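You operate a simulated robot arm through the tools that you are given. There is no shell and no other tool. Be economical: measure what you need, move in short steps, check, and stop when the job is done.

Carry out the task below with a simulated two-armed robot. There is one attempt and no reset: what you move stays moved.

## Task
Take the grey cloth from the beige table and lay it out flat on the teal table.

The check looks at the end state, three seconds after you hand in, the way a careful person would. Anything else that was tipped, shoved, dropped, spilled or broken makes it a failure. Flat cloth is picked up by pressing the open fingertips on it (5 to 10 N) and closing them slowly along it; thin cloth reads only 2 to 8 mm in the jaws.

## Robot
Two 6-joint arms with two-finger parallel grippers on one trunk, on a base that drives. Base frame: it is fixed to the floor where the robot stands at the start and does not move with it; the origin is under the middle of the robot, x ahead of it, y to its left, z up; the surface under the hand at the start is at about z = 0.8. Lengths are in m, angles in degrees, forces in N, time in s.
The left shoulder is at the start at [-0.102, 0.177, 0.758], the right one opposite. With the tool pointing down near the work surface each hand reaches from about 0.1 to 0.7 m from the robot's upright axis, wherever it stands, measured 20 degrees to its own side. Places, roughly: teal table [2.9, -0.2, 0.8]. Payload 1.57 kg a hand.
Tool frame (each hand has its own): the origin (TCP) lies between the finger pads and is the grasp point; the fingertips stand 0.03 m ahead of it; z points along the fingers, y is the line along which they close. Largest opening 0.08 m; finger width 0.017, thickness 0.012; the body of the gripper, 0.04 by 0.082 m, starts 0.08 m behind the TCP.
Orientation is that of the tool frame in the base frame, as a unit quaternion [x, y, z, w]. With the fingers straight down and closing along the base's y, the tool's x points along the base's -x, its y along +y and its z along -z.

## Interface
- The arms move only by the tool move_arm. It takes "left_steps", "right_steps" or both (then of equal length, played together; a hand with none holds still); each is text: rows parted by semicolons, each of 6 numbers parted by spaces: the shift along the tool's x, y, z in units of 400 mm (1.0 is 400 mm), then the turn, a rotation vector about the tool's x, y, z in units of 45 degrees (1.0 is 45 degrees). In form: dx dy dz ax ay az; .... A call has 1 to 10 rows; each row is the pose to reach, as a shift and turn from the pose commanded when the call began, along the tool's axes at that moment. "left_fingers" and "right_fingers" are, for a hand that has rows, the closure in counts, from 0 (fully open) to 255 (shut), set as the call begins (left out, the last holds). A call with a number of a shift or a turn outside -1 to 1 is refused whole. Each row takes 0.2 s and may step no farther than 0.05 m and 8.6 degrees from the row before; otherwise, or with a gripper value out of range, the whole call is refused. Where a pose cannot be reached the arm comes as near as it can. A force on the tool above 40 N (or 10 N above the force at the start of the call, whichever is more), or a blocked arm, ends the call early, and 0.2 s more pass. Each finger travels about 0.072 m/s and halts on what it meets, pressing with about 32 N; the grip force reading is that of the motor and also rises with nothing between the fingers. The clock runs only during rows and for 0.2 s after the last one: add rows that repeat a pose to give the fingers time. It gives the time, the measured TCP pose, the force on the tool (base axes), the opening and the grip force at its end, in the units of the frame above (readings bear some noise), with the torque about the TCP (base axes, N m) and any sound that the robot's microphone picked up.
- Cameras (640 x 400 px; columns grow to the right, rows downward): "scene" is now at [0.0372, -0.0027, 1.4754]; the picture's right is [-0.02, -1.00, 0.00], its down [-0.77, 0.02, -0.64] and it looks along [0.64, -0.01, -0.77] (base axes); focal length 291 px, centre (320, 200). "left" rides on the left gripper at [0.072, 0.007, -0.122] in its tool frame; the picture's right is [-0.09, 1.00, 0.00], its down [-0.84, -0.08, -0.54] and it looks along [-0.54, -0.05, 0.84] (tool axes); focal length 238 px, centre (320, 200). "right" rides on the right gripper at [0.072, -0.007, -0.122] in its tool frame; the picture's right is [0.09, 1.00, 0.00], its down [-0.84, 0.08, -0.54] and it looks along [-0.54, 0.05, 0.84] (tool axes); focal length 238 px, centre (320, 200). There is no depth. A picture from a camera that has moved, and an enlarged one, comes with that camera's place and axes in the base frame and with its lens.
- camera(camera): a new picture of that camera. No time passes.
- lift_body(by): slides the trunk up (or, below 0, down) by that many m; the arms and the scene camera ride with it, the base frame stays. It gives what a move gives, with no picture.
- drive_base(legs): drives the robot by 1 to 6 legs, each [ahead, left, turn to the left] in m, m and degrees, along the robot's own axes; the way and the turn of a leg run together, so that a leg with both is an arc; at most 1.5 m and 180 degrees a leg. The arms and the cameras ride along, it lands a little off, and it stops where it bumps. It gives what a move gives.
- turn_head(pan, tilt): turns the head with the scene camera to pan (to the left, within 143 degrees either way) and tilt (down, from -29 to 69), counted from straight ahead of the robot. It gives what a move gives.
- zoom(camera, box): a new picture of the part [left, top, right, bottom] of that camera's present view, enlarged. No time passes.
- finish_job(): hands the job in; it is judged then, once.

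Go step by step. Nothing tells you exact positions but the pictures and the camera data: compare them with the known pose of the tool, close in by small moves and look again before you grip or let go. The budget is 120 turns and 88 pictures, counting those below and the enlarged ones. Unless the task says otherwise, let go and move clear before handing in, and close with one line.

The tools are called after "Request:" by a JSON object that holds its "op" and its "data". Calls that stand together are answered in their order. move_arm: Moves the arms, as the interface text tells. Its arguments: {"type":"object","properties":{"left_steps":{"type":"string"},"left_fingers":{"type":"number"},"right_steps":{"type":"string"},"right_fingers":{"type":"number"}},"required":[]} The other tools are called the same way: lift_body (by) slides the trunk up or down; drive_base (legs) drives the base; turn_head (pan, tilt) turns the head that bears the scene camera; camera (camera) takes a picture; zoom (camera, box) takes an enlarged picture of a part of a camera's view; finish_job () hands the job in.

At the start:

```text
time_s: 0.0
left_eef_pos: [0.5442, 0.2356, 0.9456]
left_tool_rot: [0.0, 1.0, 0.0, 0.0]
left_force: [0.6, 0.7, 0.2]
left_torque: [-0.01, 0.01, 0.02]
left_finger_gap: 0.0799
left_grip_force: 0.1
right_eef_pos: [0.4797, -0.3052, 0.9827]
right_tool_rot: [0.0, 1.0, 0.0, 0.001]
right_force: [-0.4, 0.2, 0.6]
right_torque: [-0.01, 0.01, -0.04]
right_finger_gap: 0.08
right_grip_force: 0.1
trunk travel left (down, up): [-0.2, 0.128]
robot x, y, heading: [0.003, -0.0009, 0.0]
head pan, tilt: [-1.1, 50.2]
```

scene: 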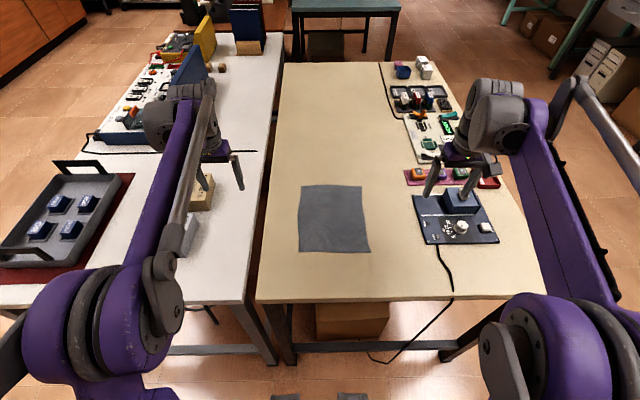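
right: 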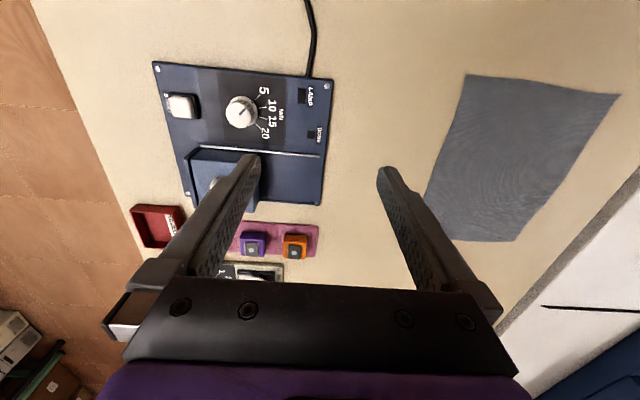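
left: 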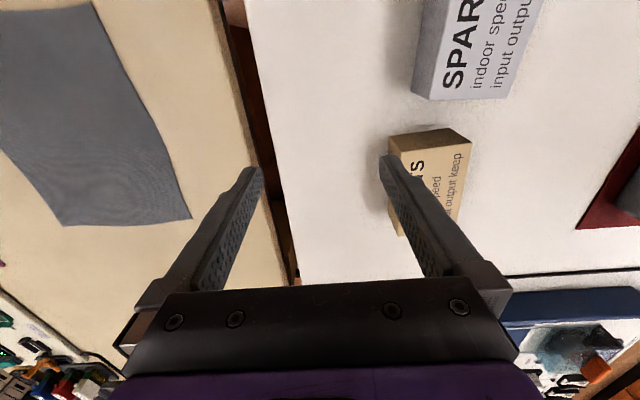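

I see the grey cloth flat on the beige table, about x 0.42–0.66, y −0.14 to 0.05. I first look at the route to the teal table, which is beyond the beige one.

Request:
{"op": "turn_head", "data": {"pan": 0, "tilt": 20}}

Request:
{"op": "camera", "data": {"camera": "scene"}}

Request:
{"op": "turn_head", "data": {"pan": -60, "tilt": 35}}

Request:
{"op": "camera", "data": {"camera": "scene"}}

```text
time_s: 0.9
left_eef_pos: [0.5445, 0.2353, 0.9443]
left_tool_rot: [0.0, 1.0, -0.001, 0.0]
left_force: [-0.2, -0.2, 1.1]
left_torque: [0.01, -0.02, 0.04]
left_finger_gap: 0.0798
left_grip_force: 0.0
right_eef_pos: [0.4807, -0.3043, 0.9825]
right_tool_rot: [0.0, 1.0, 0.0, 0.0]
right_force: [0.0, -0.3, -0.2]
right_torque: [-0.03, -0.01, -0.04]
right_finger_gap: 0.08
right_grip_force: 0.1
trunk travel left (down, up): [-0.2, 0.128]
robot x, y, heading: [-0.0002, -0.0008, 0.2]
head pan, tilt: [0.0, 20.0]
```

```text
84 pictures are left
camera scene: at [0.0535, -0.0012, 1.5212], right [0.0, -1.0, 0.0], down [-0.34, 0.0, -0.94], along [0.94, 0.0, -0.34], focal length 291 px, centre (320, 200)
```

scene: 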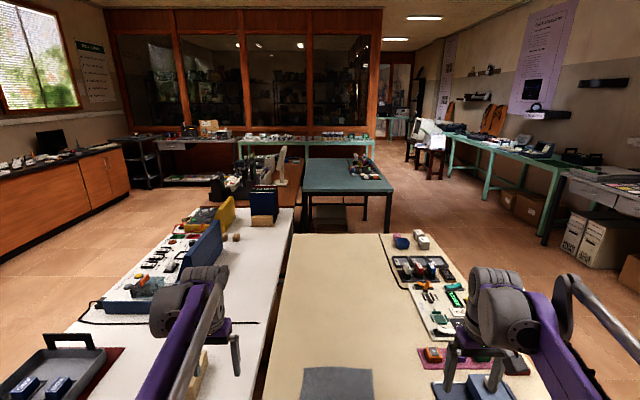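

```text
time_s: 2.2
left_eef_pos: [0.5457, 0.2351, 0.9447]
left_tool_rot: [0.0, 1.0, 0.0, 0.001]
left_force: [0.2, 0.3, 0.2]
left_torque: [0.01, 0.02, -0.01]
left_finger_gap: 0.0799
left_grip_force: 0.0
right_eef_pos: [0.4796, -0.3051, 0.9824]
right_tool_rot: [0.001, 1.0, 0.001, 0.0]
right_force: [1.0, 0.9, 1.0]
right_torque: [0.02, -0.02, -0.01]
right_finger_gap: 0.0799
right_grip_force: 0.1
trunk travel left (down, up): [-0.2, 0.128]
robot x, y, heading: [-0.0037, 0.0001, -0.1]
head pan, tilt: [-60.0, 35.0]
```

```text
83 pictures are left
camera scene: at [0.0045, -0.0774, 1.4974], right [-0.87, -0.5, 0.0], down [-0.29, 0.5, -0.82], along [0.41, -0.71, -0.57], focal length 291 px, centre (320, 200)
```

scene: 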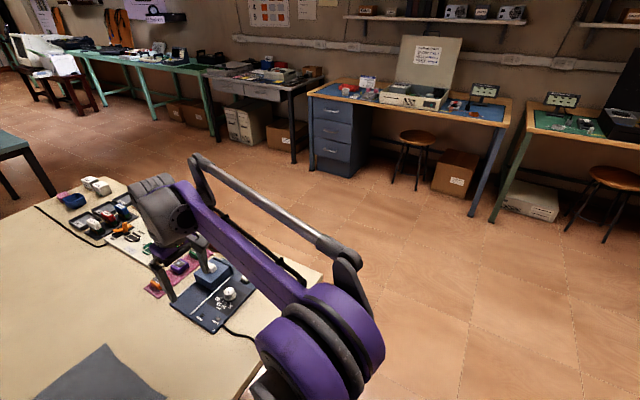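

The teal table spans roughly x 2.28–3.5, y −0.6 to 0.14, with clutter along its right side, so the cloth can go near its front-left edge. The route is around the right of the beige table. Next I bring both hands above the near corners of the cloth, turning them 90° so that they close along x.

Request:
{"op": "move_arm", "data": {"left_steps": "0.044 -0.083 -0.006 0 0 0.167; 0.0875 -0.167 -0.012 0 0 0.333; 0.131 -0.25 -0.019 0 0 0.5; 0.175 -0.333 -0.025 0 0 0.667; 0.219 -0.417 -0.031 0 0 0.833; 0.2625 -0.5 -0.0375 0 0 1", "right_steps": "0.017 0.073 0 0 0 -0.167; 0.033 0.146 0 0 0 -0.333; 0.05 0.219 0 0 0 -0.5; 0.067 0.292 0 0 0 -0.667; 0.083 0.365 0 0 0 -0.833; 0.1 0.4375 0 0 0 -1"}}

Request:
{"op": "move_arm", "data": {"left_steps": "0 0 0 0 0 0.167; 0 0 0 0 0 0.333; 0 0 0 0 0 0.5; 0 0 0 0 0 0.667; 0 0 0 0 0 0.833; 0 0 0 0 0 1", "right_steps": "0 0 0 0 0 -0.167; 0 0 0 0 0 -0.333; 0 0 0 0 0 -0.5; 0 0 0 0 0 -0.667; 0 0 0 0 0 -0.833; 0 0 0 0 0 -1"}}

Request:
{"op": "turn_head", "data": {"pan": 0, "tilt": 55}}

Request:
{"op": "camera", "data": {"camera": "scene"}}

Request:
{"op": "camera", "data": {"camera": "left"}}

Request:
{"op": "camera", "data": {"camera": "right"}}

```text
time_s: 3.6
left_eef_pos: [0.4422, 0.036, 0.9597]
left_tool_rot: [0.384, 0.924, 0.0, 0.0]
left_force: [-0.2, 0.0, 0.0]
left_torque: [-0.03, -0.03, 0.03]
left_finger_gap: 0.0798
left_grip_force: 0.1
right_eef_pos: [0.4399, -0.1283, 0.9821]
right_tool_rot: [-0.383, 0.924, 0.0, 0.0]
right_force: [-0.5, -0.5, 0.2]
right_torque: [-0.01, 0.02, 0.02]
right_finger_gap: 0.0799
right_grip_force: 0.1
trunk travel left (down, up): [-0.2, 0.128]
robot x, y, heading: [0.0009, 0.0021, 0.2]
head pan, tilt: [-60.0, 35.0]
```

```text
time_s: 5.0
left_eef_pos: [0.4402, 0.0362, 0.9599]
left_tool_rot: [0.707, 0.707, -0.001, 0.0]
left_force: [1.1, -0.2, 0.1]
left_torque: [0.02, 0.0, 0.02]
left_finger_gap: 0.0797
left_grip_force: 0.0
right_eef_pos: [0.4399, -0.1292, 0.9829]
right_tool_rot: [0.707, -0.707, -0.001, 0.001]
right_force: [0.3, -0.3, 0.4]
right_torque: [0.01, -0.01, -0.01]
right_finger_gap: 0.08
right_grip_force: 0.1
trunk travel left (down, up): [-0.2, 0.128]
robot x, y, heading: [0.0031, 0.0008, 0.0]
head pan, tilt: [-60.0, 35.0]
```

```text
time_s: 6.3
left_eef_pos: [0.4399, 0.0344, 0.9593]
left_tool_rot: [0.707, 0.707, 0.0, 0.0]
left_force: [-0.1, -0.6, -0.6]
left_torque: [-0.01, 0.02, -0.02]
left_finger_gap: 0.0803
left_grip_force: 0.0
right_eef_pos: [0.4402, -0.1289, 0.9834]
right_tool_rot: [0.708, -0.707, 0.001, 0.0]
right_force: [0.6, -0.6, 0.8]
right_torque: [0.01, -0.02, 0.01]
right_finger_gap: 0.0799
right_grip_force: 0.1
trunk travel left (down, up): [-0.2, 0.128]
robot x, y, heading: [-0.0053, 0.0022, 0.2]
head pan, tilt: [0.0, 55.0]
```

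```text
82 pictures are left
camera scene: at [0.0325, -0.0013, 1.4692], right [0.0, -1.0, 0.0], down [-0.82, 0.0, -0.57], along [0.57, 0.0, -0.82], focal length 291 px, centre (320, 200)
```

scene: 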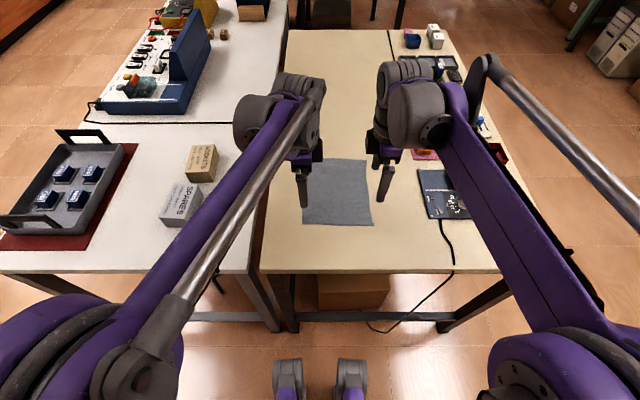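

```text
81 pictures are left
camera left: at [0.446, 0.1076, 1.0807], right [1.0, -0.09, 0.0], down [-0.08, -0.84, 0.54], along [-0.05, -0.54, -0.84], focal length 238 px, centre (320, 200)
```

left: 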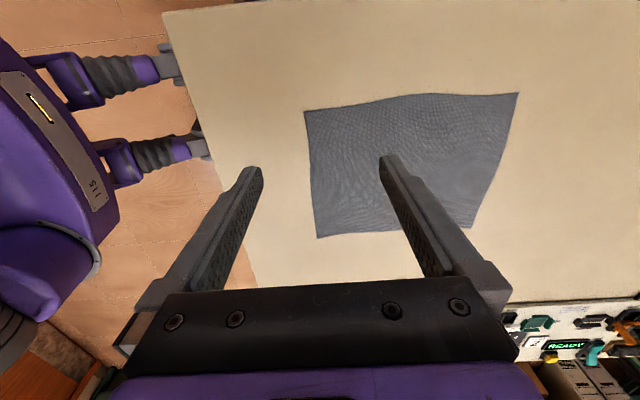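

```text
80 pictures are left
camera right: at [0.4463, -0.2003, 1.1059], right [-1.0, -0.09, 0.0], down [-0.08, 0.84, 0.54], along [-0.05, 0.54, -0.84], focal length 238 px, centre (320, 200)
```

right: 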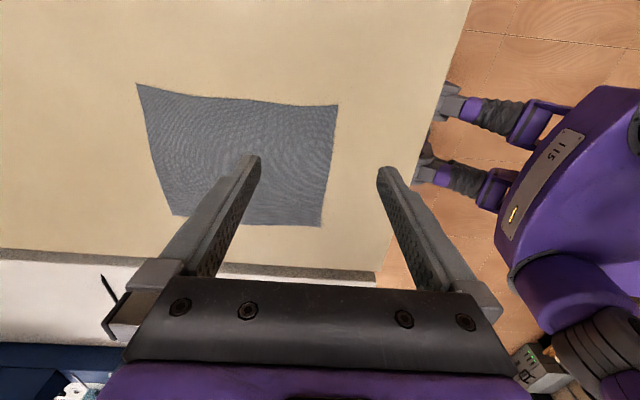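

Three views agree: near corners at about (0.42, 0.047) and (0.42, −0.143) on z ≈ 0.80. I shift to x = 0.45, set the gap to ~30 mm and lower to a few cm above the cloth.

Request:
{"op": "move_arm", "data": {"left_steps": "0 0.025 0.09 0 0 0; 0 0.025 0.18 0 0 0; 0 0.025 0.27 0 0 0; 0 0.025 0.27 0 0 0", "right_steps": "0 -0.025 0.11 0 0 0; 0 -0.025 0.22 0 0 0; 0 -0.025 0.33 0 0 0; 0 -0.025 0.33 0 0 0", "left_fingers": 159, "right_fingers": 159}}

Request:
{"op": "camera", "data": {"camera": "left"}}

Request:
{"op": "camera", "data": {"camera": "right"}}

```text
time_s: 7.3
left_eef_pos: [0.4473, 0.0343, 0.8547]
left_tool_rot: [0.707, 0.707, 0.0, 0.0]
left_force: [-0.5, 0.8, -0.2]
left_torque: [0.03, 0.0, -0.01]
left_finger_gap: 0.0303
left_grip_force: 0.1
right_eef_pos: [0.4475, -0.1293, 0.8516]
right_tool_rot: [0.707, -0.707, 0.0, 0.0]
right_force: [-0.5, -0.2, 0.1]
right_torque: [0.01, -0.01, -0.01]
right_finger_gap: 0.0303
right_grip_force: 0.1
trunk travel left (down, up): [-0.2, 0.128]
robot x, y, heading: [0.0067, -0.0019, -0.2]
head pan, tilt: [0.0, 55.0]
```

```text
79 pictures are left
camera left: at [0.4537, 0.1071, 0.9744], right [1.0, -0.09, 0.0], down [-0.08, -0.84, 0.54], along [-0.05, -0.54, -0.84], focal length 238 px, centre (320, 200)
```

left: 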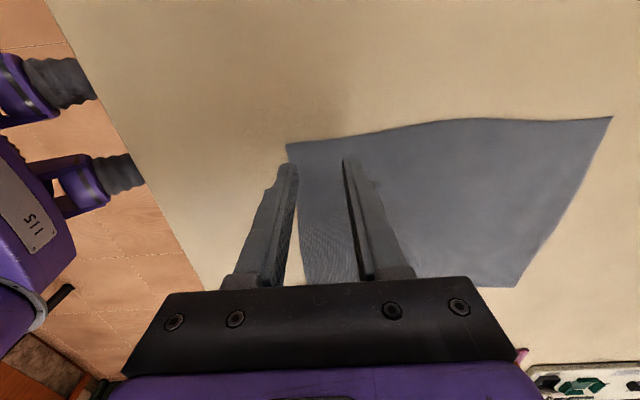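

```text
78 pictures are left
camera right: at [0.4548, -0.2005, 0.9738], right [-1.0, -0.09, 0.0], down [-0.08, 0.84, 0.54], along [-0.05, 0.54, -0.84], focal length 238 px, centre (320, 200)
```

right: 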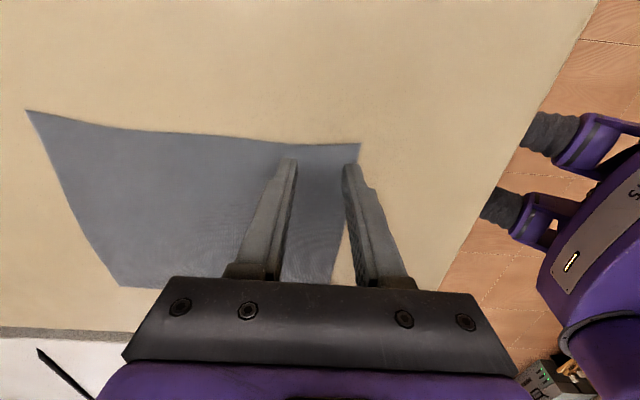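

The outer fingers sit just inside the near edge. I lower in small steps until contact shows.

Request:
{"op": "move_arm", "data": {"left_steps": "0 0 0.025 0 0 0; 0 0 0.045 0 0 0", "right_steps": "0 0 0.02 0 0 0; 0 0 0.04 0 0 0"}}

Request:
{"op": "move_arm", "data": {"left_steps": "0 0 0.0075 0 0 0; 0 0 0.0075 0 0 0", "right_steps": "0 0 0.0075 0 0 0; 0 0 0.0075 0 0 0"}}

```text
time_s: 8.0
left_eef_pos: [0.449, 0.0353, 0.8336]
left_tool_rot: [0.706, 0.708, -0.001, 0.0]
left_force: [0.0, -0.4, 0.0]
left_torque: [-0.01, -0.01, -0.01]
left_finger_gap: 0.0303
left_grip_force: 0.1
right_eef_pos: [0.4497, -0.1293, 0.8349]
right_tool_rot: [0.708, -0.707, 0.0, -0.001]
right_force: [-0.1, 0.0, 0.1]
right_torque: [-0.01, 0.0, 0.03]
right_finger_gap: 0.0301
right_grip_force: 0.0
trunk travel left (down, up): [-0.2, 0.128]
robot x, y, heading: [0.0011, 0.001, -0.1]
head pan, tilt: [0.0, 55.0]
```

```text
time_s: 8.6
left_eef_pos: [0.4494, 0.0353, 0.8306]
left_tool_rot: [0.707, 0.707, 0.0, -0.001]
left_force: [0.9, -0.3, 0.7]
left_torque: [0.0, 0.0, 0.03]
left_finger_gap: 0.0302
left_grip_force: 0.2
right_eef_pos: [0.4496, -0.1298, 0.8324]
right_tool_rot: [0.707, -0.707, 0.0, 0.0]
right_force: [0.1, 0.7, -0.6]
right_torque: [0.0, -0.01, 0.01]
right_finger_gap: 0.0301
right_grip_force: 0.2
trunk travel left (down, up): [-0.2, 0.128]
robot x, y, heading: [-0.0012, 0.0028, 0.1]
head pan, tilt: [0.0, 55.0]
```

Request:
{"op": "move_arm", "data": {"left_steps": "0 0 0.005 0 0 0; 0 0 0.005 0 0 0", "right_steps": "0 0 0.0075 0 0 0; 0 0 0.0075 0 0 0"}}

Request:
{"op": "move_arm", "data": {"left_steps": "0 0 0.005 0 0 0; 0 0 0.005 0 0 0", "right_steps": "0 0 0.005 0 0 0; 0 0 0.005 0 0 0"}}

```text
time_s: 9.2
left_eef_pos: [0.4475, 0.0348, 0.8304]
left_tool_rot: [0.707, 0.707, 0.001, 0.001]
left_force: [3.9, 0.0, 16.8]
left_torque: [-0.01, 0.09, 0.02]
left_finger_gap: 0.0284
left_grip_force: 0.0
right_eef_pos: [0.449, -0.1296, 0.8316]
right_tool_rot: [0.707, -0.707, 0.001, -0.001]
right_force: [3.8, -2.1, 29.6]
right_torque: [-0.12, 0.27, 0.07]
right_finger_gap: 0.0295
right_grip_force: 0.0
trunk travel left (down, up): [-0.2, 0.128]
robot x, y, heading: [-0.0001, -0.0019, -0.0]
head pan, tilt: [0.0, 55.0]
```

```text
time_s: 9.5
left_eef_pos: [0.4479, 0.0361, 0.8312]
left_tool_rot: [0.707, 0.707, 0.0, 0.001]
left_force: [0.0, 0.5, 20.0]
left_torque: [0.07, 0.18, -0.01]
left_finger_gap: 0.0287
left_grip_force: 0.1
right_eef_pos: [0.4489, -0.1303, 0.8309]
right_tool_rot: [0.707, -0.707, 0.001, 0.0]
right_force: [0.2, -0.7, 23.5]
right_torque: [-0.03, 0.28, 0.03]
right_finger_gap: 0.0294
right_grip_force: 0.1
trunk travel left (down, up): [-0.2, 0.128]
robot x, y, heading: [0.001, -0.0013, -0.0]
head pan, tilt: [0.0, 55.0]
stopped in row 1 (right hand): the force on the tool passed its limit at 44 N (the readings are from after the stop); the commanded pose is now the measured one
```

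Contact is made, a bit hard (20–24 N). I back off about a millimetre to get 5–10 N.

Request:
{"op": "move_arm", "data": {"left_steps": "0 0 -0.002 0 0 0; 0 0 -0.002 0 0 0", "right_steps": "0 0 -0.003 0 0 0; 0 0 -0.003 0 0 0"}}

```text
time_s: 10.1
left_eef_pos: [0.4491, 0.0348, 0.8312]
left_tool_rot: [0.708, 0.707, 0.0, 0.002]
left_force: [0.3, 0.8, 24.9]
left_torque: [0.02, 0.29, -0.05]
left_finger_gap: 0.0291
left_grip_force: 0.0
right_eef_pos: [0.4485, -0.1296, 0.8312]
right_tool_rot: [-0.707, 0.707, -0.001, 0.001]
right_force: [-0.2, -0.5, 6.2]
right_torque: [-0.02, 0.12, -0.03]
right_finger_gap: 0.0297
right_grip_force: 0.0
trunk travel left (down, up): [-0.2, 0.128]
robot x, y, heading: [-0.0, 0.0048, 0.2]
head pan, tilt: [0.0, 55.0]
```

Request:
{"op": "move_arm", "data": {"left_steps": "0 0 -0.003 0 0 0; 0 0 -0.003 0 0 0"}}

```text
time_s: 10.7
left_eef_pos: [0.4475, 0.0357, 0.8318]
left_tool_rot: [0.707, 0.707, 0.002, 0.001]
left_force: [0.1, 0.6, 1.7]
left_torque: [0.04, 0.03, -0.03]
left_finger_gap: 0.0298
left_grip_force: 0.0
right_eef_pos: [0.4486, -0.1283, 0.8305]
right_tool_rot: [-0.707, 0.707, -0.001, 0.0]
right_force: [-2.5, -0.3, 13.6]
right_torque: [-0.03, 0.25, 0.01]
right_finger_gap: 0.0304
right_grip_force: 0.6
trunk travel left (down, up): [-0.2, 0.128]
robot x, y, heading: [0.0015, 0.0011, -0.1]
head pan, tilt: [0.0, 55.0]
```

Request:
{"op": "move_arm", "data": {"left_steps": "0 0 0.0015 0 0 0; 0 0 0.0015 0 0 0", "right_steps": "0 0 -0.0005 0 0 0; 0 0 -0.0005 0 0 0", "left_fingers": 172, "right_fingers": 172}}

Request:
{"op": "camera", "data": {"camera": "left"}}

```text
time_s: 11.3
left_eef_pos: [0.4487, 0.0351, 0.8317]
left_tool_rot: [0.707, 0.707, 0.0, 0.0]
left_force: [-0.5, -1.0, 9.4]
left_torque: [-0.04, 0.1, 0.04]
left_finger_gap: 0.0258
left_grip_force: 0.0
right_eef_pos: [0.4487, -0.1287, 0.8309]
right_tool_rot: [0.708, -0.707, 0.001, 0.0]
right_force: [1.7, 1.2, 10.9]
right_torque: [0.03, 0.11, 0.02]
right_finger_gap: 0.0247
right_grip_force: 0.1
trunk travel left (down, up): [-0.2, 0.128]
robot x, y, heading: [-0.0026, 0.0016, -0.2]
head pan, tilt: [0.0, 55.0]
```

```text
77 pictures are left
camera left: at [0.4547, 0.1075, 0.9521], right [1.0, -0.09, 0.0], down [-0.08, -0.84, 0.54], along [-0.05, -0.54, -0.84], focal length 238 px, centre (320, 200)
```

left: 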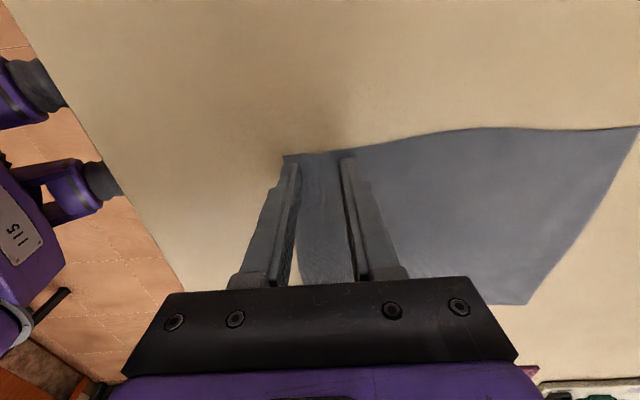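

Both press at about 10 N. I close slowly in steps.

Request:
{"op": "move_arm", "data": {"left_steps": "0 0 0 0 0 0", "right_steps": "0 0 0 0 0 0", "left_fingers": 190, "right_fingers": 190}}

Request:
{"op": "move_arm", "data": {"left_steps": "0 0 0 0 0 0", "right_steps": "0 0 0 0 0 0", "left_fingers": 208, "right_fingers": 208}}

Request:
{"op": "zoom", "data": {"camera": "left", "box": [200, 100, 480, 300]}}

Request:
{"op": "zoom", "data": {"camera": "right", "box": [180, 100, 460, 300]}}

```text
time_s: 11.7
left_eef_pos: [0.4488, 0.0345, 0.8312]
left_tool_rot: [0.707, 0.707, 0.0, 0.001]
left_force: [0.4, -0.4, 10.3]
left_torque: [-0.01, 0.01, -0.01]
left_finger_gap: 0.0189
left_grip_force: 0.0
right_eef_pos: [0.4494, -0.1295, 0.8315]
right_tool_rot: [-0.707, 0.707, 0.0, 0.0]
right_force: [-1.0, 0.9, 9.9]
right_torque: [-0.01, 0.07, 0.01]
right_finger_gap: 0.0206
right_grip_force: 0.0
trunk travel left (down, up): [-0.2, 0.128]
robot x, y, heading: [0.0002, 0.0007, -0.0]
head pan, tilt: [0.0, 55.0]
```

```text
time_s: 12.1
left_eef_pos: [0.4491, 0.0343, 0.831]
left_tool_rot: [0.708, 0.707, 0.0, 0.001]
left_force: [-1.0, -0.3, 11.4]
left_torque: [0.03, 0.09, 0.01]
left_finger_gap: 0.0149
left_grip_force: 0.1
right_eef_pos: [0.4495, -0.1283, 0.8326]
right_tool_rot: [0.707, -0.707, 0.001, 0.0]
right_force: [1.2, -0.3, 8.8]
right_torque: [0.01, 0.03, 0.01]
right_finger_gap: 0.0135
right_grip_force: 0.1
trunk travel left (down, up): [-0.2, 0.128]
robot x, y, heading: [-0.0004, -0.003, -0.2]
head pan, tilt: [0.0, 55.0]
```

```text
2.00 times, centred on (340, 200) of left
camera zoom: at [0.4545, 0.1077, 0.9521], right [1.0, -0.09, 0.0], down [-0.08, -0.84, 0.54], along [-0.05, -0.54, -0.84], focal length 477 px, centre (280, 200)
```

zoom: 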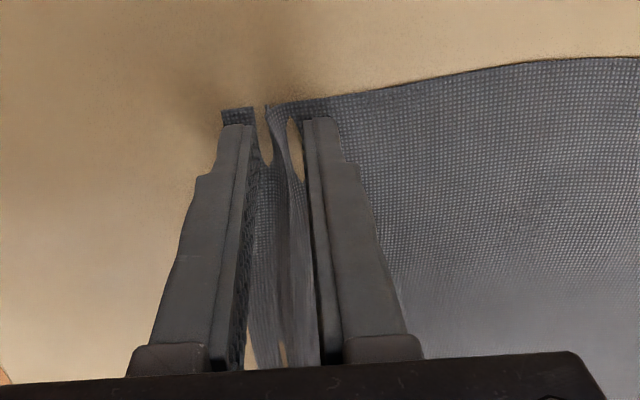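

```text
2.00 times, centred on (320, 200) of right
camera zoom: at [0.4564, -0.2006, 0.954], right [-1.0, -0.09, 0.0], down [-0.08, 0.84, 0.54], along [-0.05, 0.54, -0.84], focal length 477 px, centre (320, 200)
```

zoom: 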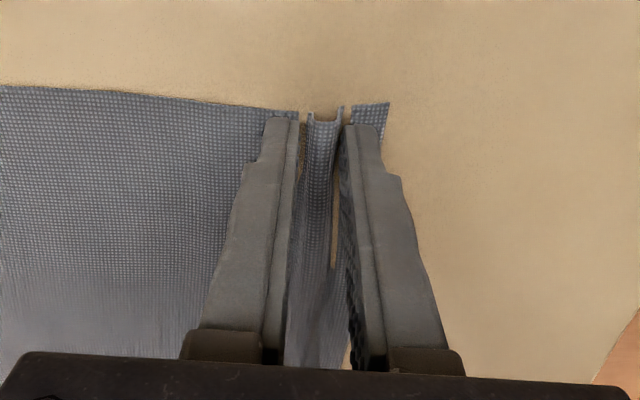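

The cloth is bulging into ridges between the fingers as wanted. I finish closing.

Request:
{"op": "move_arm", "data": {"left_steps": "0 0 0 0 0 0", "right_steps": "0 0 0 0 0 0", "left_fingers": 226, "right_fingers": 226}}

Request:
{"op": "move_arm", "data": {"left_steps": "0 0 0 0 0 0; 0 0 0 0 0 0", "right_steps": "0 0 0 0 0 0; 0 0 0 0 0 0", "left_fingers": 255, "right_fingers": 255}}

Request:
{"op": "zoom", "data": {"camera": "left", "box": [200, 100, 480, 300]}}

Request:
{"op": "zoom", "data": {"camera": "right", "box": [180, 100, 460, 300]}}

```text
time_s: 12.5
left_eef_pos: [0.4484, 0.0352, 0.8303]
left_tool_rot: [0.707, 0.707, 0.0, 0.001]
left_force: [0.0, -0.4, 11.3]
left_torque: [0.05, 0.03, -0.02]
left_finger_gap: 0.0077
left_grip_force: 0.1
right_eef_pos: [0.4498, -0.1295, 0.8306]
right_tool_rot: [-0.707, 0.707, -0.001, 0.0]
right_force: [-0.4, -0.2, 7.5]
right_torque: [-0.03, 0.11, 0.0]
right_finger_gap: 0.009
right_grip_force: 0.2
trunk travel left (down, up): [-0.2, 0.128]
robot x, y, heading: [0.0005, -0.0035, -0.0]
head pan, tilt: [0.0, 55.0]
```

```text
time_s: 13.1
left_eef_pos: [0.4481, 0.0364, 0.8315]
left_tool_rot: [0.707, 0.707, 0.001, 0.0]
left_force: [1.7, -0.7, 12.3]
left_torque: [-0.02, 0.02, -0.01]
left_finger_gap: 0.0016
left_grip_force: 23.6
right_eef_pos: [0.4502, -0.1289, 0.83]
right_tool_rot: [0.707, -0.707, 0.001, -0.001]
right_force: [-0.3, 0.6, 7.0]
right_torque: [0.02, 0.05, 0.01]
right_finger_gap: 0.0064
right_grip_force: 26.6
trunk travel left (down, up): [-0.2, 0.128]
robot x, y, heading: [-0.0053, -0.0029, 0.1]
head pan, tilt: [0.0, 55.0]
```

```text
2.00 times, centred on (340, 200) of left
camera zoom: at [0.4546, 0.1075, 0.9521], right [1.0, -0.09, 0.0], down [-0.08, -0.84, 0.54], along [-0.05, -0.54, -0.84], focal length 477 px, centre (280, 200)
```

zoom: 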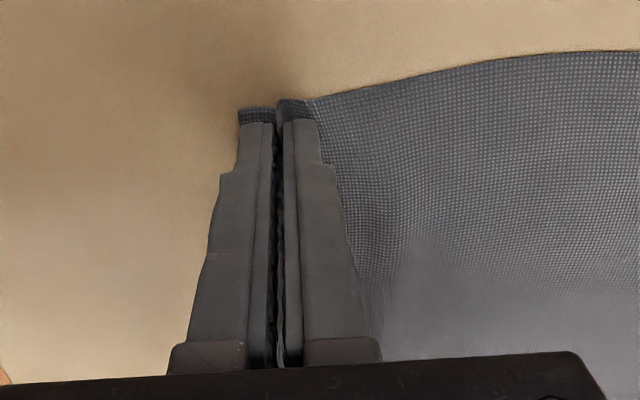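

```text
2.00 times, centred on (320, 200) of right
camera zoom: at [0.4564, -0.2006, 0.954], right [-1.0, -0.09, 0.0], down [-0.08, 0.84, 0.54], along [-0.05, 0.54, -0.84], focal length 477 px, centre (320, 200)
```

zoom: 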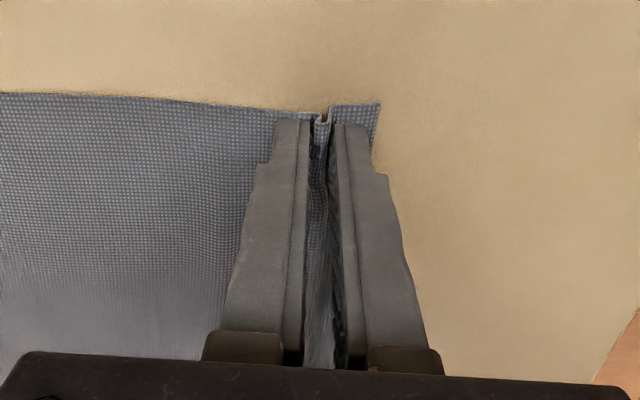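

The right jaw holds 6 mm; the left reads 1.6 mm, so it may have slipped. I lift a little to check.

Request:
{"op": "move_arm", "data": {"left_steps": "0 0 -0.025 0 0 0; 0 0 -0.05 0 0 0; 0 0 -0.1 0 0 0; 0 0 -0.1 0 0 0", "right_steps": "0 0 -0.025 0 0 0; 0 0 -0.05 0 0 0; 0 0 -0.1 0 0 0; 0 0 -0.1 0 0 0"}}

Request:
{"op": "camera", "data": {"camera": "left"}}

Request:
{"op": "camera", "data": {"camera": "right"}}

```text
time_s: 14.1
left_eef_pos: [0.4498, 0.0363, 0.8698]
left_tool_rot: [0.707, 0.707, 0.0, 0.0]
left_force: [0.8, -0.2, -0.1]
left_torque: [-0.04, 0.01, 0.0]
left_finger_gap: 0.0017
left_grip_force: 23.6
right_eef_pos: [0.4503, -0.1284, 0.8696]
right_tool_rot: [-0.707, 0.707, 0.0, 0.0]
right_force: [0.4, 0.4, 0.2]
right_torque: [-0.03, 0.02, 0.03]
right_finger_gap: 0.0063
right_grip_force: 25.8
trunk travel left (down, up): [-0.2, 0.128]
robot x, y, heading: [-0.0018, -0.005, -0.1]
head pan, tilt: [0.0, 55.0]
```

```text
72 pictures are left
camera left: at [0.4561, 0.108, 0.9917], right [1.0, -0.09, 0.0], down [-0.08, -0.84, 0.54], along [-0.05, -0.54, -0.84], focal length 238 px, centre (320, 200)
```

left: 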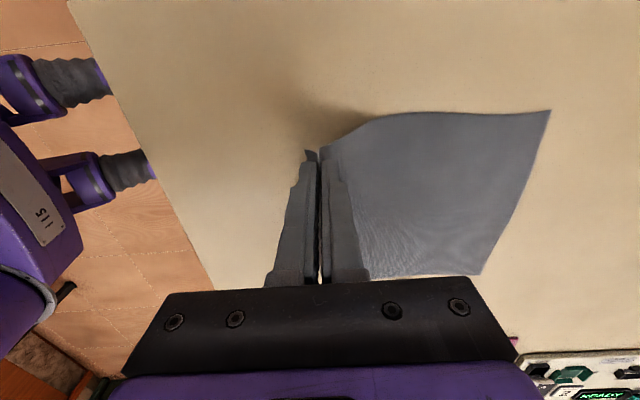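

```text
71 pictures are left
camera right: at [0.4572, -0.1995, 0.9924], right [-1.0, -0.09, 0.0], down [-0.08, 0.84, 0.54], along [-0.05, 0.54, -0.84], focal length 238 px, centre (320, 200)
```

right: 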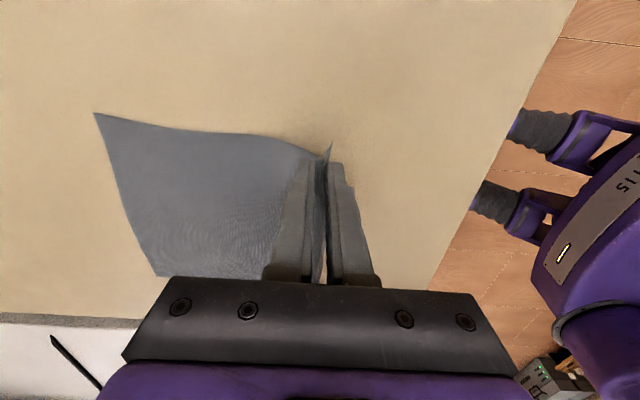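

Both jaws have lifted the edge. I raise both hands together.

Request:
{"op": "move_arm", "data": {"left_steps": "0 0 -0.08 0 0 0; 0 0 -0.16 0 0 0; 0 0 -0.24 0 0 0; 0 0 -0.32 0 0 0; 0 0 -0.4 0 0 0; 0 0 -0.48 0 0 0; 0 0 -0.56 0 0 0; 0 0 -0.62 0 0 0; 0 0 -0.65 0 0 0", "right_steps": "0 0 -0.08 0 0 0; 0 0 -0.16 0 0 0; 0 0 -0.24 0 0 0; 0 0 -0.32 0 0 0; 0 0 -0.4 0 0 0; 0 0 -0.48 0 0 0; 0 0 -0.56 0 0 0; 0 0 -0.62 0 0 0; 0 0 -0.65 0 0 0"}}

Request:
{"op": "turn_head", "data": {"pan": 0, "tilt": 40}}

Request:
{"op": "camera", "data": {"camera": "scene"}}

```text
time_s: 16.1
left_eef_pos: [0.4491, 0.0351, 1.1313]
left_tool_rot: [0.708, 0.707, 0.001, 0.0]
left_force: [0.4, -0.4, -1.2]
left_torque: [-0.01, -0.01, 0.02]
left_finger_gap: 0.0018
left_grip_force: 22.6
right_eef_pos: [0.4497, -0.129, 1.1315]
right_tool_rot: [0.708, -0.707, 0.001, 0.001]
right_force: [-0.4, 1.1, 1.0]
right_torque: [0.0, 0.0, 0.0]
right_finger_gap: 0.0062
right_grip_force: 26.1
trunk travel left (down, up): [-0.2, 0.128]
robot x, y, heading: [-0.003, -0.0001, 0.1]
head pan, tilt: [0.0, 55.0]
```

```text
time_s: 16.9
left_eef_pos: [0.4495, 0.0344, 1.1324]
left_tool_rot: [0.707, 0.707, 0.001, 0.0]
left_force: [0.4, -0.1, 0.7]
left_torque: [0.0, 0.03, 0.02]
left_finger_gap: 0.002
left_grip_force: 23.5
right_eef_pos: [0.4497, -0.1299, 1.1311]
right_tool_rot: [-0.707, 0.707, -0.001, 0.0]
right_force: [0.6, 0.2, 0.5]
right_torque: [0.03, 0.02, -0.01]
right_finger_gap: 0.0063
right_grip_force: 26.1
trunk travel left (down, up): [-0.2, 0.128]
robot x, y, heading: [0.0003, -0.0012, -0.2]
head pan, tilt: [0.0, 40.0]
```

```text
70 pictures are left
camera scene: at [0.0456, -0.0012, 1.4898], right [0.0, -1.0, 0.0], down [-0.64, 0.0, -0.77], along [0.77, 0.0, -0.64], focal length 291 px, centre (320, 200)
```

scene: 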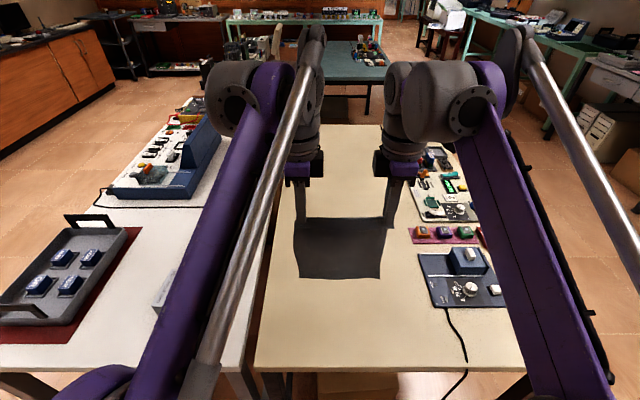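

The cloth hangs between both hands. I raise the trunk for clearance and check behind and to the right before backing off.

Request:
{"op": "lift_body", "data": {"by": 0.1}}

Request:
{"op": "turn_head", "data": {"pan": -140, "tilt": 40}}

Request:
{"op": "camera", "data": {"camera": "scene"}}

Request:
{"op": "turn_head", "data": {"pan": -70, "tilt": 60}}

Request:
{"op": "camera", "data": {"camera": "scene"}}

```text
time_s: 18.2
left_eef_pos: [0.4474, 0.0359, 1.2306]
left_tool_rot: [0.707, 0.707, 0.0, 0.0]
left_force: [-0.5, 0.4, -1.0]
left_torque: [-0.05, -0.01, -0.04]
left_finger_gap: 0.0018
left_grip_force: 23.1
right_eef_pos: [0.4492, -0.1291, 1.2316]
right_tool_rot: [0.707, -0.707, 0.0, 0.001]
right_force: [0.1, 0.6, -0.1]
right_torque: [-0.01, 0.01, 0.01]
right_finger_gap: 0.0063
right_grip_force: 26.3
trunk travel left (down, up): [-0.3, 0.028]
robot x, y, heading: [-0.0021, 0.0029, -0.0]
head pan, tilt: [0.0, 40.0]
```

```text
time_s: 20.4
left_eef_pos: [0.4496, 0.0357, 1.2309]
left_tool_rot: [0.707, 0.707, -0.001, 0.001]
left_force: [-1.0, -1.1, 0.2]
left_torque: [-0.06, 0.04, -0.01]
left_finger_gap: 0.0019
left_grip_force: 23.1
right_eef_pos: [0.4501, -0.1288, 1.231]
right_tool_rot: [0.708, -0.707, 0.0, 0.0]
right_force: [-0.6, 0.0, -0.4]
right_torque: [0.02, -0.03, 0.03]
right_finger_gap: 0.0064
right_grip_force: 26.3
trunk travel left (down, up): [-0.3, 0.028]
robot x, y, heading: [-0.0015, -0.0006, 0.0]
head pan, tilt: [-140.0, 40.0]
```

```text
69 pictures are left
camera scene: at [-0.1081, -0.0559, 1.5942], right [-0.64, 0.77, 0.0], down [0.49, 0.41, -0.77], along [-0.59, -0.49, -0.64], focal length 291 px, centre (320, 200)
```

scene: 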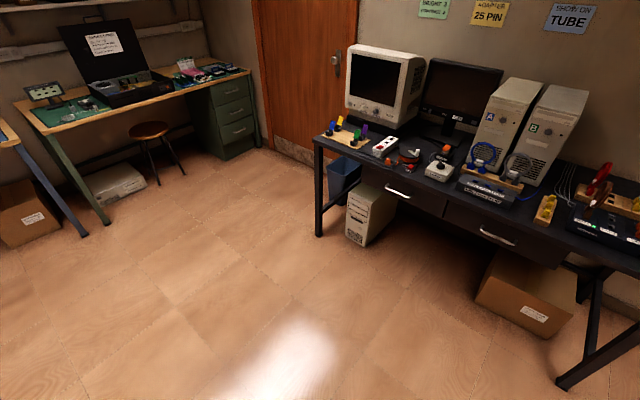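

```text
time_s: 21.8
left_eef_pos: [0.4495, 0.0342, 1.2316]
left_tool_rot: [0.707, 0.707, 0.0, 0.0]
left_force: [-0.1, -0.1, -0.2]
left_torque: [0.03, 0.02, 0.0]
left_finger_gap: 0.0017
left_grip_force: 24.2
right_eef_pos: [0.4498, -0.1301, 1.2307]
right_tool_rot: [-0.706, 0.708, 0.0, -0.001]
right_force: [-0.1, 0.4, -0.3]
right_torque: [0.02, 0.01, 0.01]
right_finger_gap: 0.0065
right_grip_force: 26.3
trunk travel left (down, up): [-0.3, 0.028]
robot x, y, heading: [-0.0001, 0.0004, 0.1]
head pan, tilt: [-70.0, 60.0]
```

```text
68 pictures are left
camera scene: at [-0.0202, -0.0639, 1.5675], right [-0.94, -0.34, 0.0], down [-0.3, 0.81, -0.5], along [0.17, -0.47, -0.87], focal length 291 px, centre (320, 200)
```

scene: 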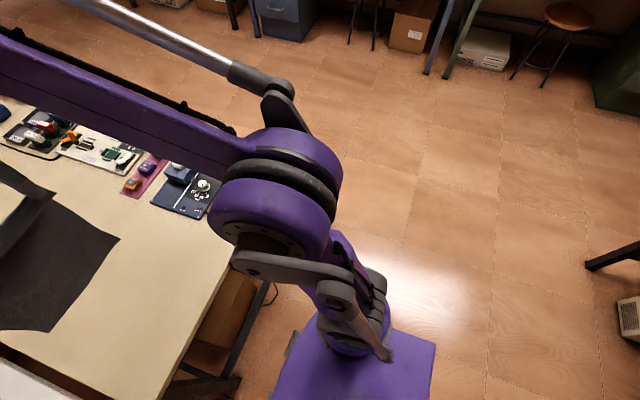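

Free floor lies behind and to the right. I check the base's own footprint, because the gap between the tables is only about 0.8 m.

Request:
{"op": "turn_head", "data": {"pan": -110, "tilt": 69}}

Request:
{"op": "camera", "data": {"camera": "scene"}}

Request:
{"op": "turn_head", "data": {"pan": 0, "tilt": 69}}

Request:
{"op": "camera", "data": {"camera": "scene"}}

```text
time_s: 22.9
left_eef_pos: [0.4493, 0.0352, 1.2302]
left_tool_rot: [0.707, 0.707, 0.0, 0.0]
left_force: [0.4, -0.3, -0.5]
left_torque: [0.02, 0.02, -0.03]
left_finger_gap: 0.0017
left_grip_force: 23.2
right_eef_pos: [0.4498, -0.1286, 1.2314]
right_tool_rot: [-0.707, 0.707, -0.001, 0.0]
right_force: [-0.4, -0.4, 1.0]
right_torque: [0.02, -0.02, 0.01]
right_finger_gap: 0.0063
right_grip_force: 26.0
trunk travel left (down, up): [-0.3, 0.028]
robot x, y, heading: [0.0018, -0.0016, -0.1]
head pan, tilt: [-110.0, 68.8]
```

```text
67 pictures are left
camera scene: at [-0.062, -0.0538, 1.5581], right [-0.94, 0.34, 0.0], down [0.32, 0.88, -0.36], along [-0.12, -0.34, -0.93], focal length 291 px, centre (320, 200)
```

scene: 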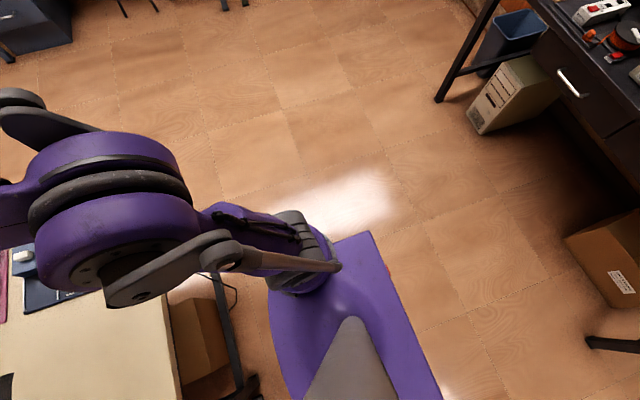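

```text
time_s: 24.8
left_eef_pos: [0.4491, 0.0348, 1.2295]
left_tool_rot: [0.707, 0.708, 0.0, 0.0]
left_force: [0.6, -0.1, 0.5]
left_torque: [0.01, 0.03, -0.03]
left_finger_gap: 0.0018
left_grip_force: 23.8
right_eef_pos: [0.4507, -0.1283, 1.231]
right_tool_rot: [0.707, -0.707, -0.001, 0.0]
right_force: [-0.5, 0.4, -0.2]
right_torque: [0.0, -0.02, -0.01]
right_finger_gap: 0.0064
right_grip_force: 25.9
trunk travel left (down, up): [-0.3, 0.028]
robot x, y, heading: [-0.0034, 0.0005, 0.1]
head pan, tilt: [0.0, 68.8]
```

```text
66 pictures are left
camera scene: at [0.013, -0.0013, 1.5581], right [0.0, -1.0, 0.0], down [-0.93, 0.0, -0.36], along [0.36, 0.0, -0.93], focal length 291 px, centre (320, 200)
```

scene: 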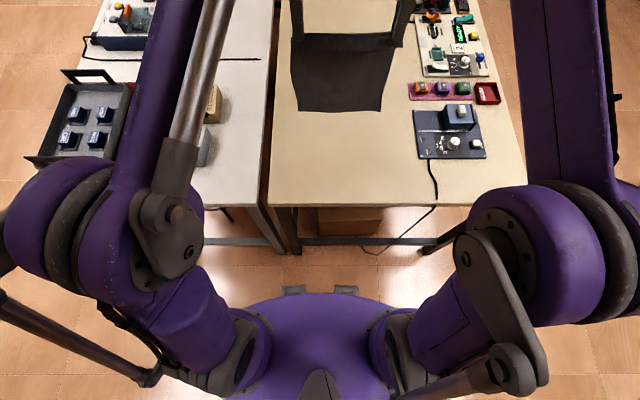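

The base is compact (about 0.15 m ahead, 0.3 m behind). I back off, strafe right and drive forward along the aisle.

Request:
{"op": "drive_base", "data": {"legs": [[-0.4, 0, 0], [0, -1.3, 0], [1.4, 0, 0]]}}

Request:
{"op": "turn_head", "data": {"pan": 30, "tilt": 30}}

Request:
{"op": "camera", "data": {"camera": "scene"}}

```text
time_s: 45.2
left_eef_pos: [1.4233, -1.2663, 1.231]
left_tool_rot: [0.702, 0.712, 0.0, 0.0]
left_force: [-0.2, 0.1, -0.1]
left_torque: [-0.01, 0.02, 0.04]
left_finger_gap: 0.0017
left_grip_force: 23.1
right_eef_pos: [1.4271, -1.4296, 1.231]
right_tool_rot: [0.712, -0.703, 0.0, 0.0]
right_force: [-0.6, -0.2, 0.2]
right_torque: [0.0, 0.0, 0.0]
right_finger_gap: 0.0063
right_grip_force: 26.2
trunk travel left (down, up): [-0.3, 0.028]
robot x, y, heading: [0.9785, -1.3081, 0.8]
head pan, tilt: [0.0, 68.8]
```

```text
time_s: 46.2
left_eef_pos: [1.4248, -1.2664, 1.231]
left_tool_rot: [0.702, 0.712, 0.0, -0.001]
left_force: [0.7, -0.2, -0.4]
left_torque: [-0.05, 0.03, -0.02]
left_finger_gap: 0.0016
left_grip_force: 23.8
right_eef_pos: [1.4279, -1.43, 1.2304]
right_tool_rot: [0.712, -0.702, -0.001, -0.001]
right_force: [-0.9, -0.3, 0.4]
right_torque: [0.06, -0.04, 0.02]
right_finger_gap: 0.0065
right_grip_force: 25.9
trunk travel left (down, up): [-0.3, 0.028]
robot x, y, heading: [0.9791, -1.3042, 0.9]
head pan, tilt: [30.0, 30.0]
```

```text
65 pictures are left
camera scene: at [1.0108, -1.2626, 1.6095], right [0.51, -0.86, 0.0], down [-0.43, -0.26, -0.87], along [0.74, 0.44, -0.5], focal length 291 px, centre (320, 200)
```

scene: 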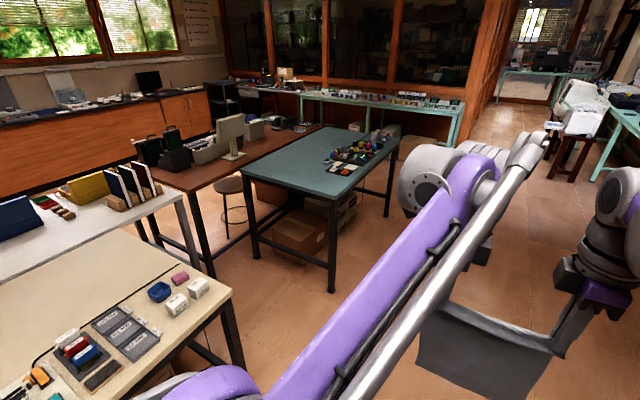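

The teal table's near edge is at x ≈ 2.27, with the clutter starting at x ≈ 2.6, y < −0.25. The free zone is x 2.3–2.57, y around −0.2. I drive ahead, then strafe part-way into the gap.

Request:
{"op": "drive_base", "data": {"legs": [[0.99, 0, -0.8], [0, 0.55, 0]]}}

Request:
{"op": "turn_head", "data": {"pan": 25, "tilt": 50}}

Request:
{"op": "camera", "data": {"camera": "scene"}}

Request:
{"op": "turn_head", "data": {"pan": 110, "tilt": 50}}

Request:
{"op": "camera", "data": {"camera": "scene"}}

```text
time_s: 56.3
left_eef_pos: [2.422, -0.723, 1.2313]
left_tool_rot: [0.71, 0.704, 0.0, 0.001]
left_force: [-0.1, -0.1, -0.8]
left_torque: [-0.02, 0.02, 0.01]
left_finger_gap: 0.002
left_grip_force: 23.7
right_eef_pos: [2.4218, -0.8878, 1.2296]
right_tool_rot: [-0.704, 0.71, 0.0, 0.001]
right_force: [0.9, 0.2, -0.3]
right_torque: [0.02, 0.01, -0.03]
right_finger_gap: 0.0064
right_grip_force: 26.5
trunk travel left (down, up): [-0.3, 0.028]
robot x, y, heading: [1.9716, -0.7553, -0.9]
head pan, tilt: [30.0, 30.0]
```

```text
time_s: 57.1
left_eef_pos: [2.4217, -0.724, 1.2303]
left_tool_rot: [0.71, 0.704, 0.0, 0.0]
left_force: [-0.4, -0.4, -0.3]
left_torque: [0.01, 0.0, -0.01]
left_finger_gap: 0.0016
left_grip_force: 23.5
right_eef_pos: [2.4218, -0.8872, 1.2315]
right_tool_rot: [-0.704, 0.71, 0.0, 0.0]
right_force: [-0.2, -0.2, 0.0]
right_torque: [-0.01, -0.03, -0.03]
right_finger_gap: 0.0063
right_grip_force: 26.0
trunk travel left (down, up): [-0.3, 0.028]
robot x, y, heading: [1.9737, -0.7557, -0.4]
head pan, tilt: [25.0, 50.0]
```

```text
64 pictures are left
camera scene: at [1.9998, -0.7232, 1.5801], right [0.42, -0.91, 0.0], down [-0.7, -0.32, -0.64], along [0.59, 0.27, -0.77], focal length 291 px, centre (320, 200)
```

scene: 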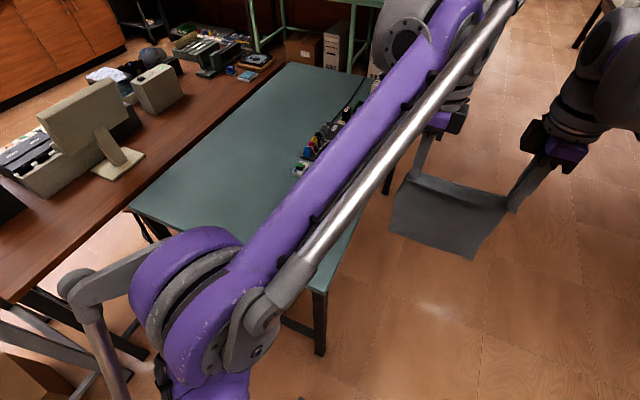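

```text
time_s: 58.7
left_eef_pos: [2.4224, -0.7238, 1.2316]
left_tool_rot: [0.71, 0.704, 0.0, 0.001]
left_force: [0.4, 0.3, 0.1]
left_torque: [-0.01, 0.01, 0.0]
left_finger_gap: 0.0017
left_grip_force: 23.8
right_eef_pos: [2.4219, -0.887, 1.2311]
right_tool_rot: [-0.704, 0.71, 0.0, 0.0]
right_force: [-0.4, 0.2, -0.3]
right_torque: [0.0, 0.01, 0.0]
right_finger_gap: 0.0066
right_grip_force: 26.0
trunk travel left (down, up): [-0.3, 0.028]
robot x, y, heading: [1.9708, -0.7554, -0.5]
head pan, tilt: [110.0, 50.0]
```

```text
63 pictures are left
camera scene: at [1.904, -0.6825, 1.58], right [0.94, 0.33, 0.0], down [0.26, -0.72, -0.64], along [-0.21, 0.61, -0.77], focal length 291 px, centre (320, 200)
```

scene: 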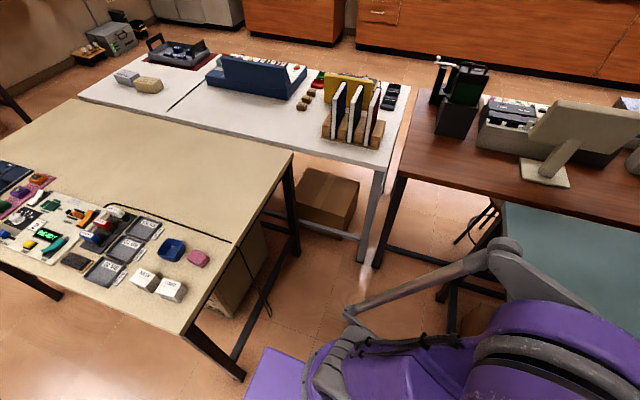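

The left side has a brown table with a monitor from y ≈ 0.3, so I keep to y ≈ −0.22. I strafe the rest.

Request:
{"op": "drive_base", "data": {"legs": [[0.02, 0.54, 0.6]]}}

Request:
{"op": "turn_head", "data": {"pan": 0, "tilt": 45}}

Request:
{"op": "camera", "data": {"camera": "scene"}}

Request:
{"op": "camera", "data": {"camera": "left"}}

Request:
{"op": "camera", "data": {"camera": "right"}}

```text
time_s: 63.9
left_eef_pos: [2.4436, -0.1794, 1.2304]
left_tool_rot: [0.707, 0.707, -0.001, 0.0]
left_force: [1.1, -0.9, 0.0]
left_torque: [0.0, 0.04, -0.03]
left_finger_gap: 0.0017
left_grip_force: 23.7
right_eef_pos: [2.444, -0.3435, 1.2316]
right_tool_rot: [0.708, -0.706, 0.0, 0.0]
right_force: [-0.2, 0.6, -0.1]
right_torque: [0.01, 0.0, -0.01]
right_finger_gap: 0.0065
right_grip_force: 26.3
trunk travel left (down, up): [-0.3, 0.028]
robot x, y, heading: [1.9931, -0.2145, 0.1]
head pan, tilt: [110.0, 50.0]
```

```text
time_s: 65.8
left_eef_pos: [2.4429, -0.179, 1.2304]
left_tool_rot: [0.706, 0.708, 0.001, -0.001]
left_force: [1.4, -1.3, -0.3]
left_torque: [-0.02, 0.0, 0.03]
left_finger_gap: 0.0019
left_grip_force: 23.2
right_eef_pos: [2.4447, -0.3443, 1.2304]
right_tool_rot: [0.708, -0.707, 0.0, 0.0]
right_force: [-0.9, 0.2, 0.2]
right_torque: [0.01, 0.06, -0.02]
right_finger_gap: 0.0064
right_grip_force: 26.4
trunk travel left (down, up): [-0.3, 0.028]
robot x, y, heading: [1.9948, -0.2187, 0.0]
head pan, tilt: [0.0, 45.0]
```

```text
62 pictures are left
camera scene: at [2.0324, -0.2168, 1.5869], right [0.0, -1.0, 0.0], down [-0.71, 0.0, -0.71], along [0.71, 0.0, -0.71], focal length 291 px, centre (320, 200)
```

scene: 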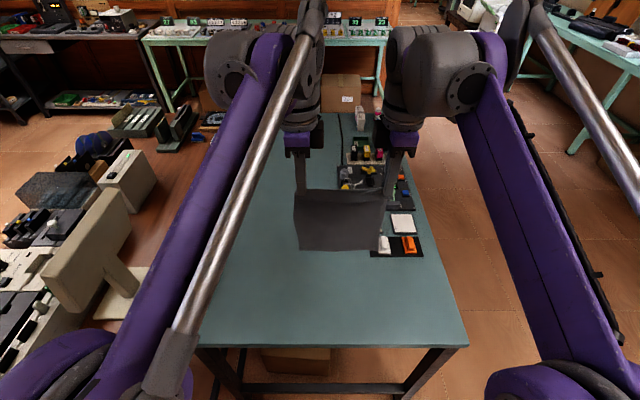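

```text
61 pictures are left
camera left: at [2.4489, -0.1072, 1.3518], right [1.0, -0.09, 0.0], down [-0.08, -0.84, 0.54], along [-0.05, -0.54, -0.84], focal length 238 px, centre (320, 200)
```

left: 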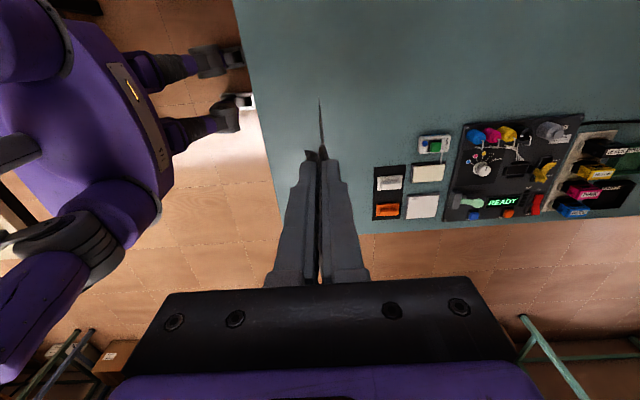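

```text
60 pictures are left
camera right: at [2.4512, -0.4152, 1.3536], right [-1.0, -0.09, 0.0], down [-0.08, 0.84, 0.54], along [-0.05, 0.54, -0.84], focal length 238 px, centre (320, 200)
```

right: 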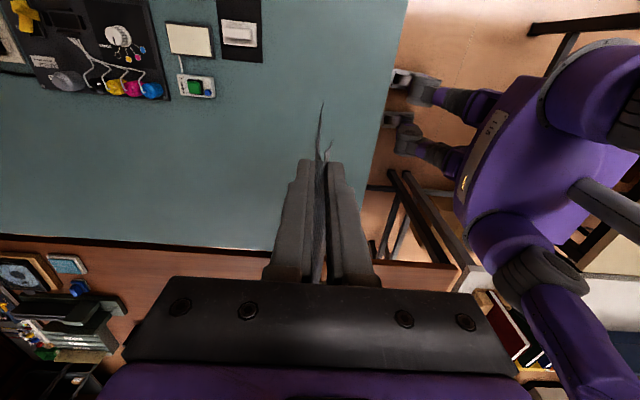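

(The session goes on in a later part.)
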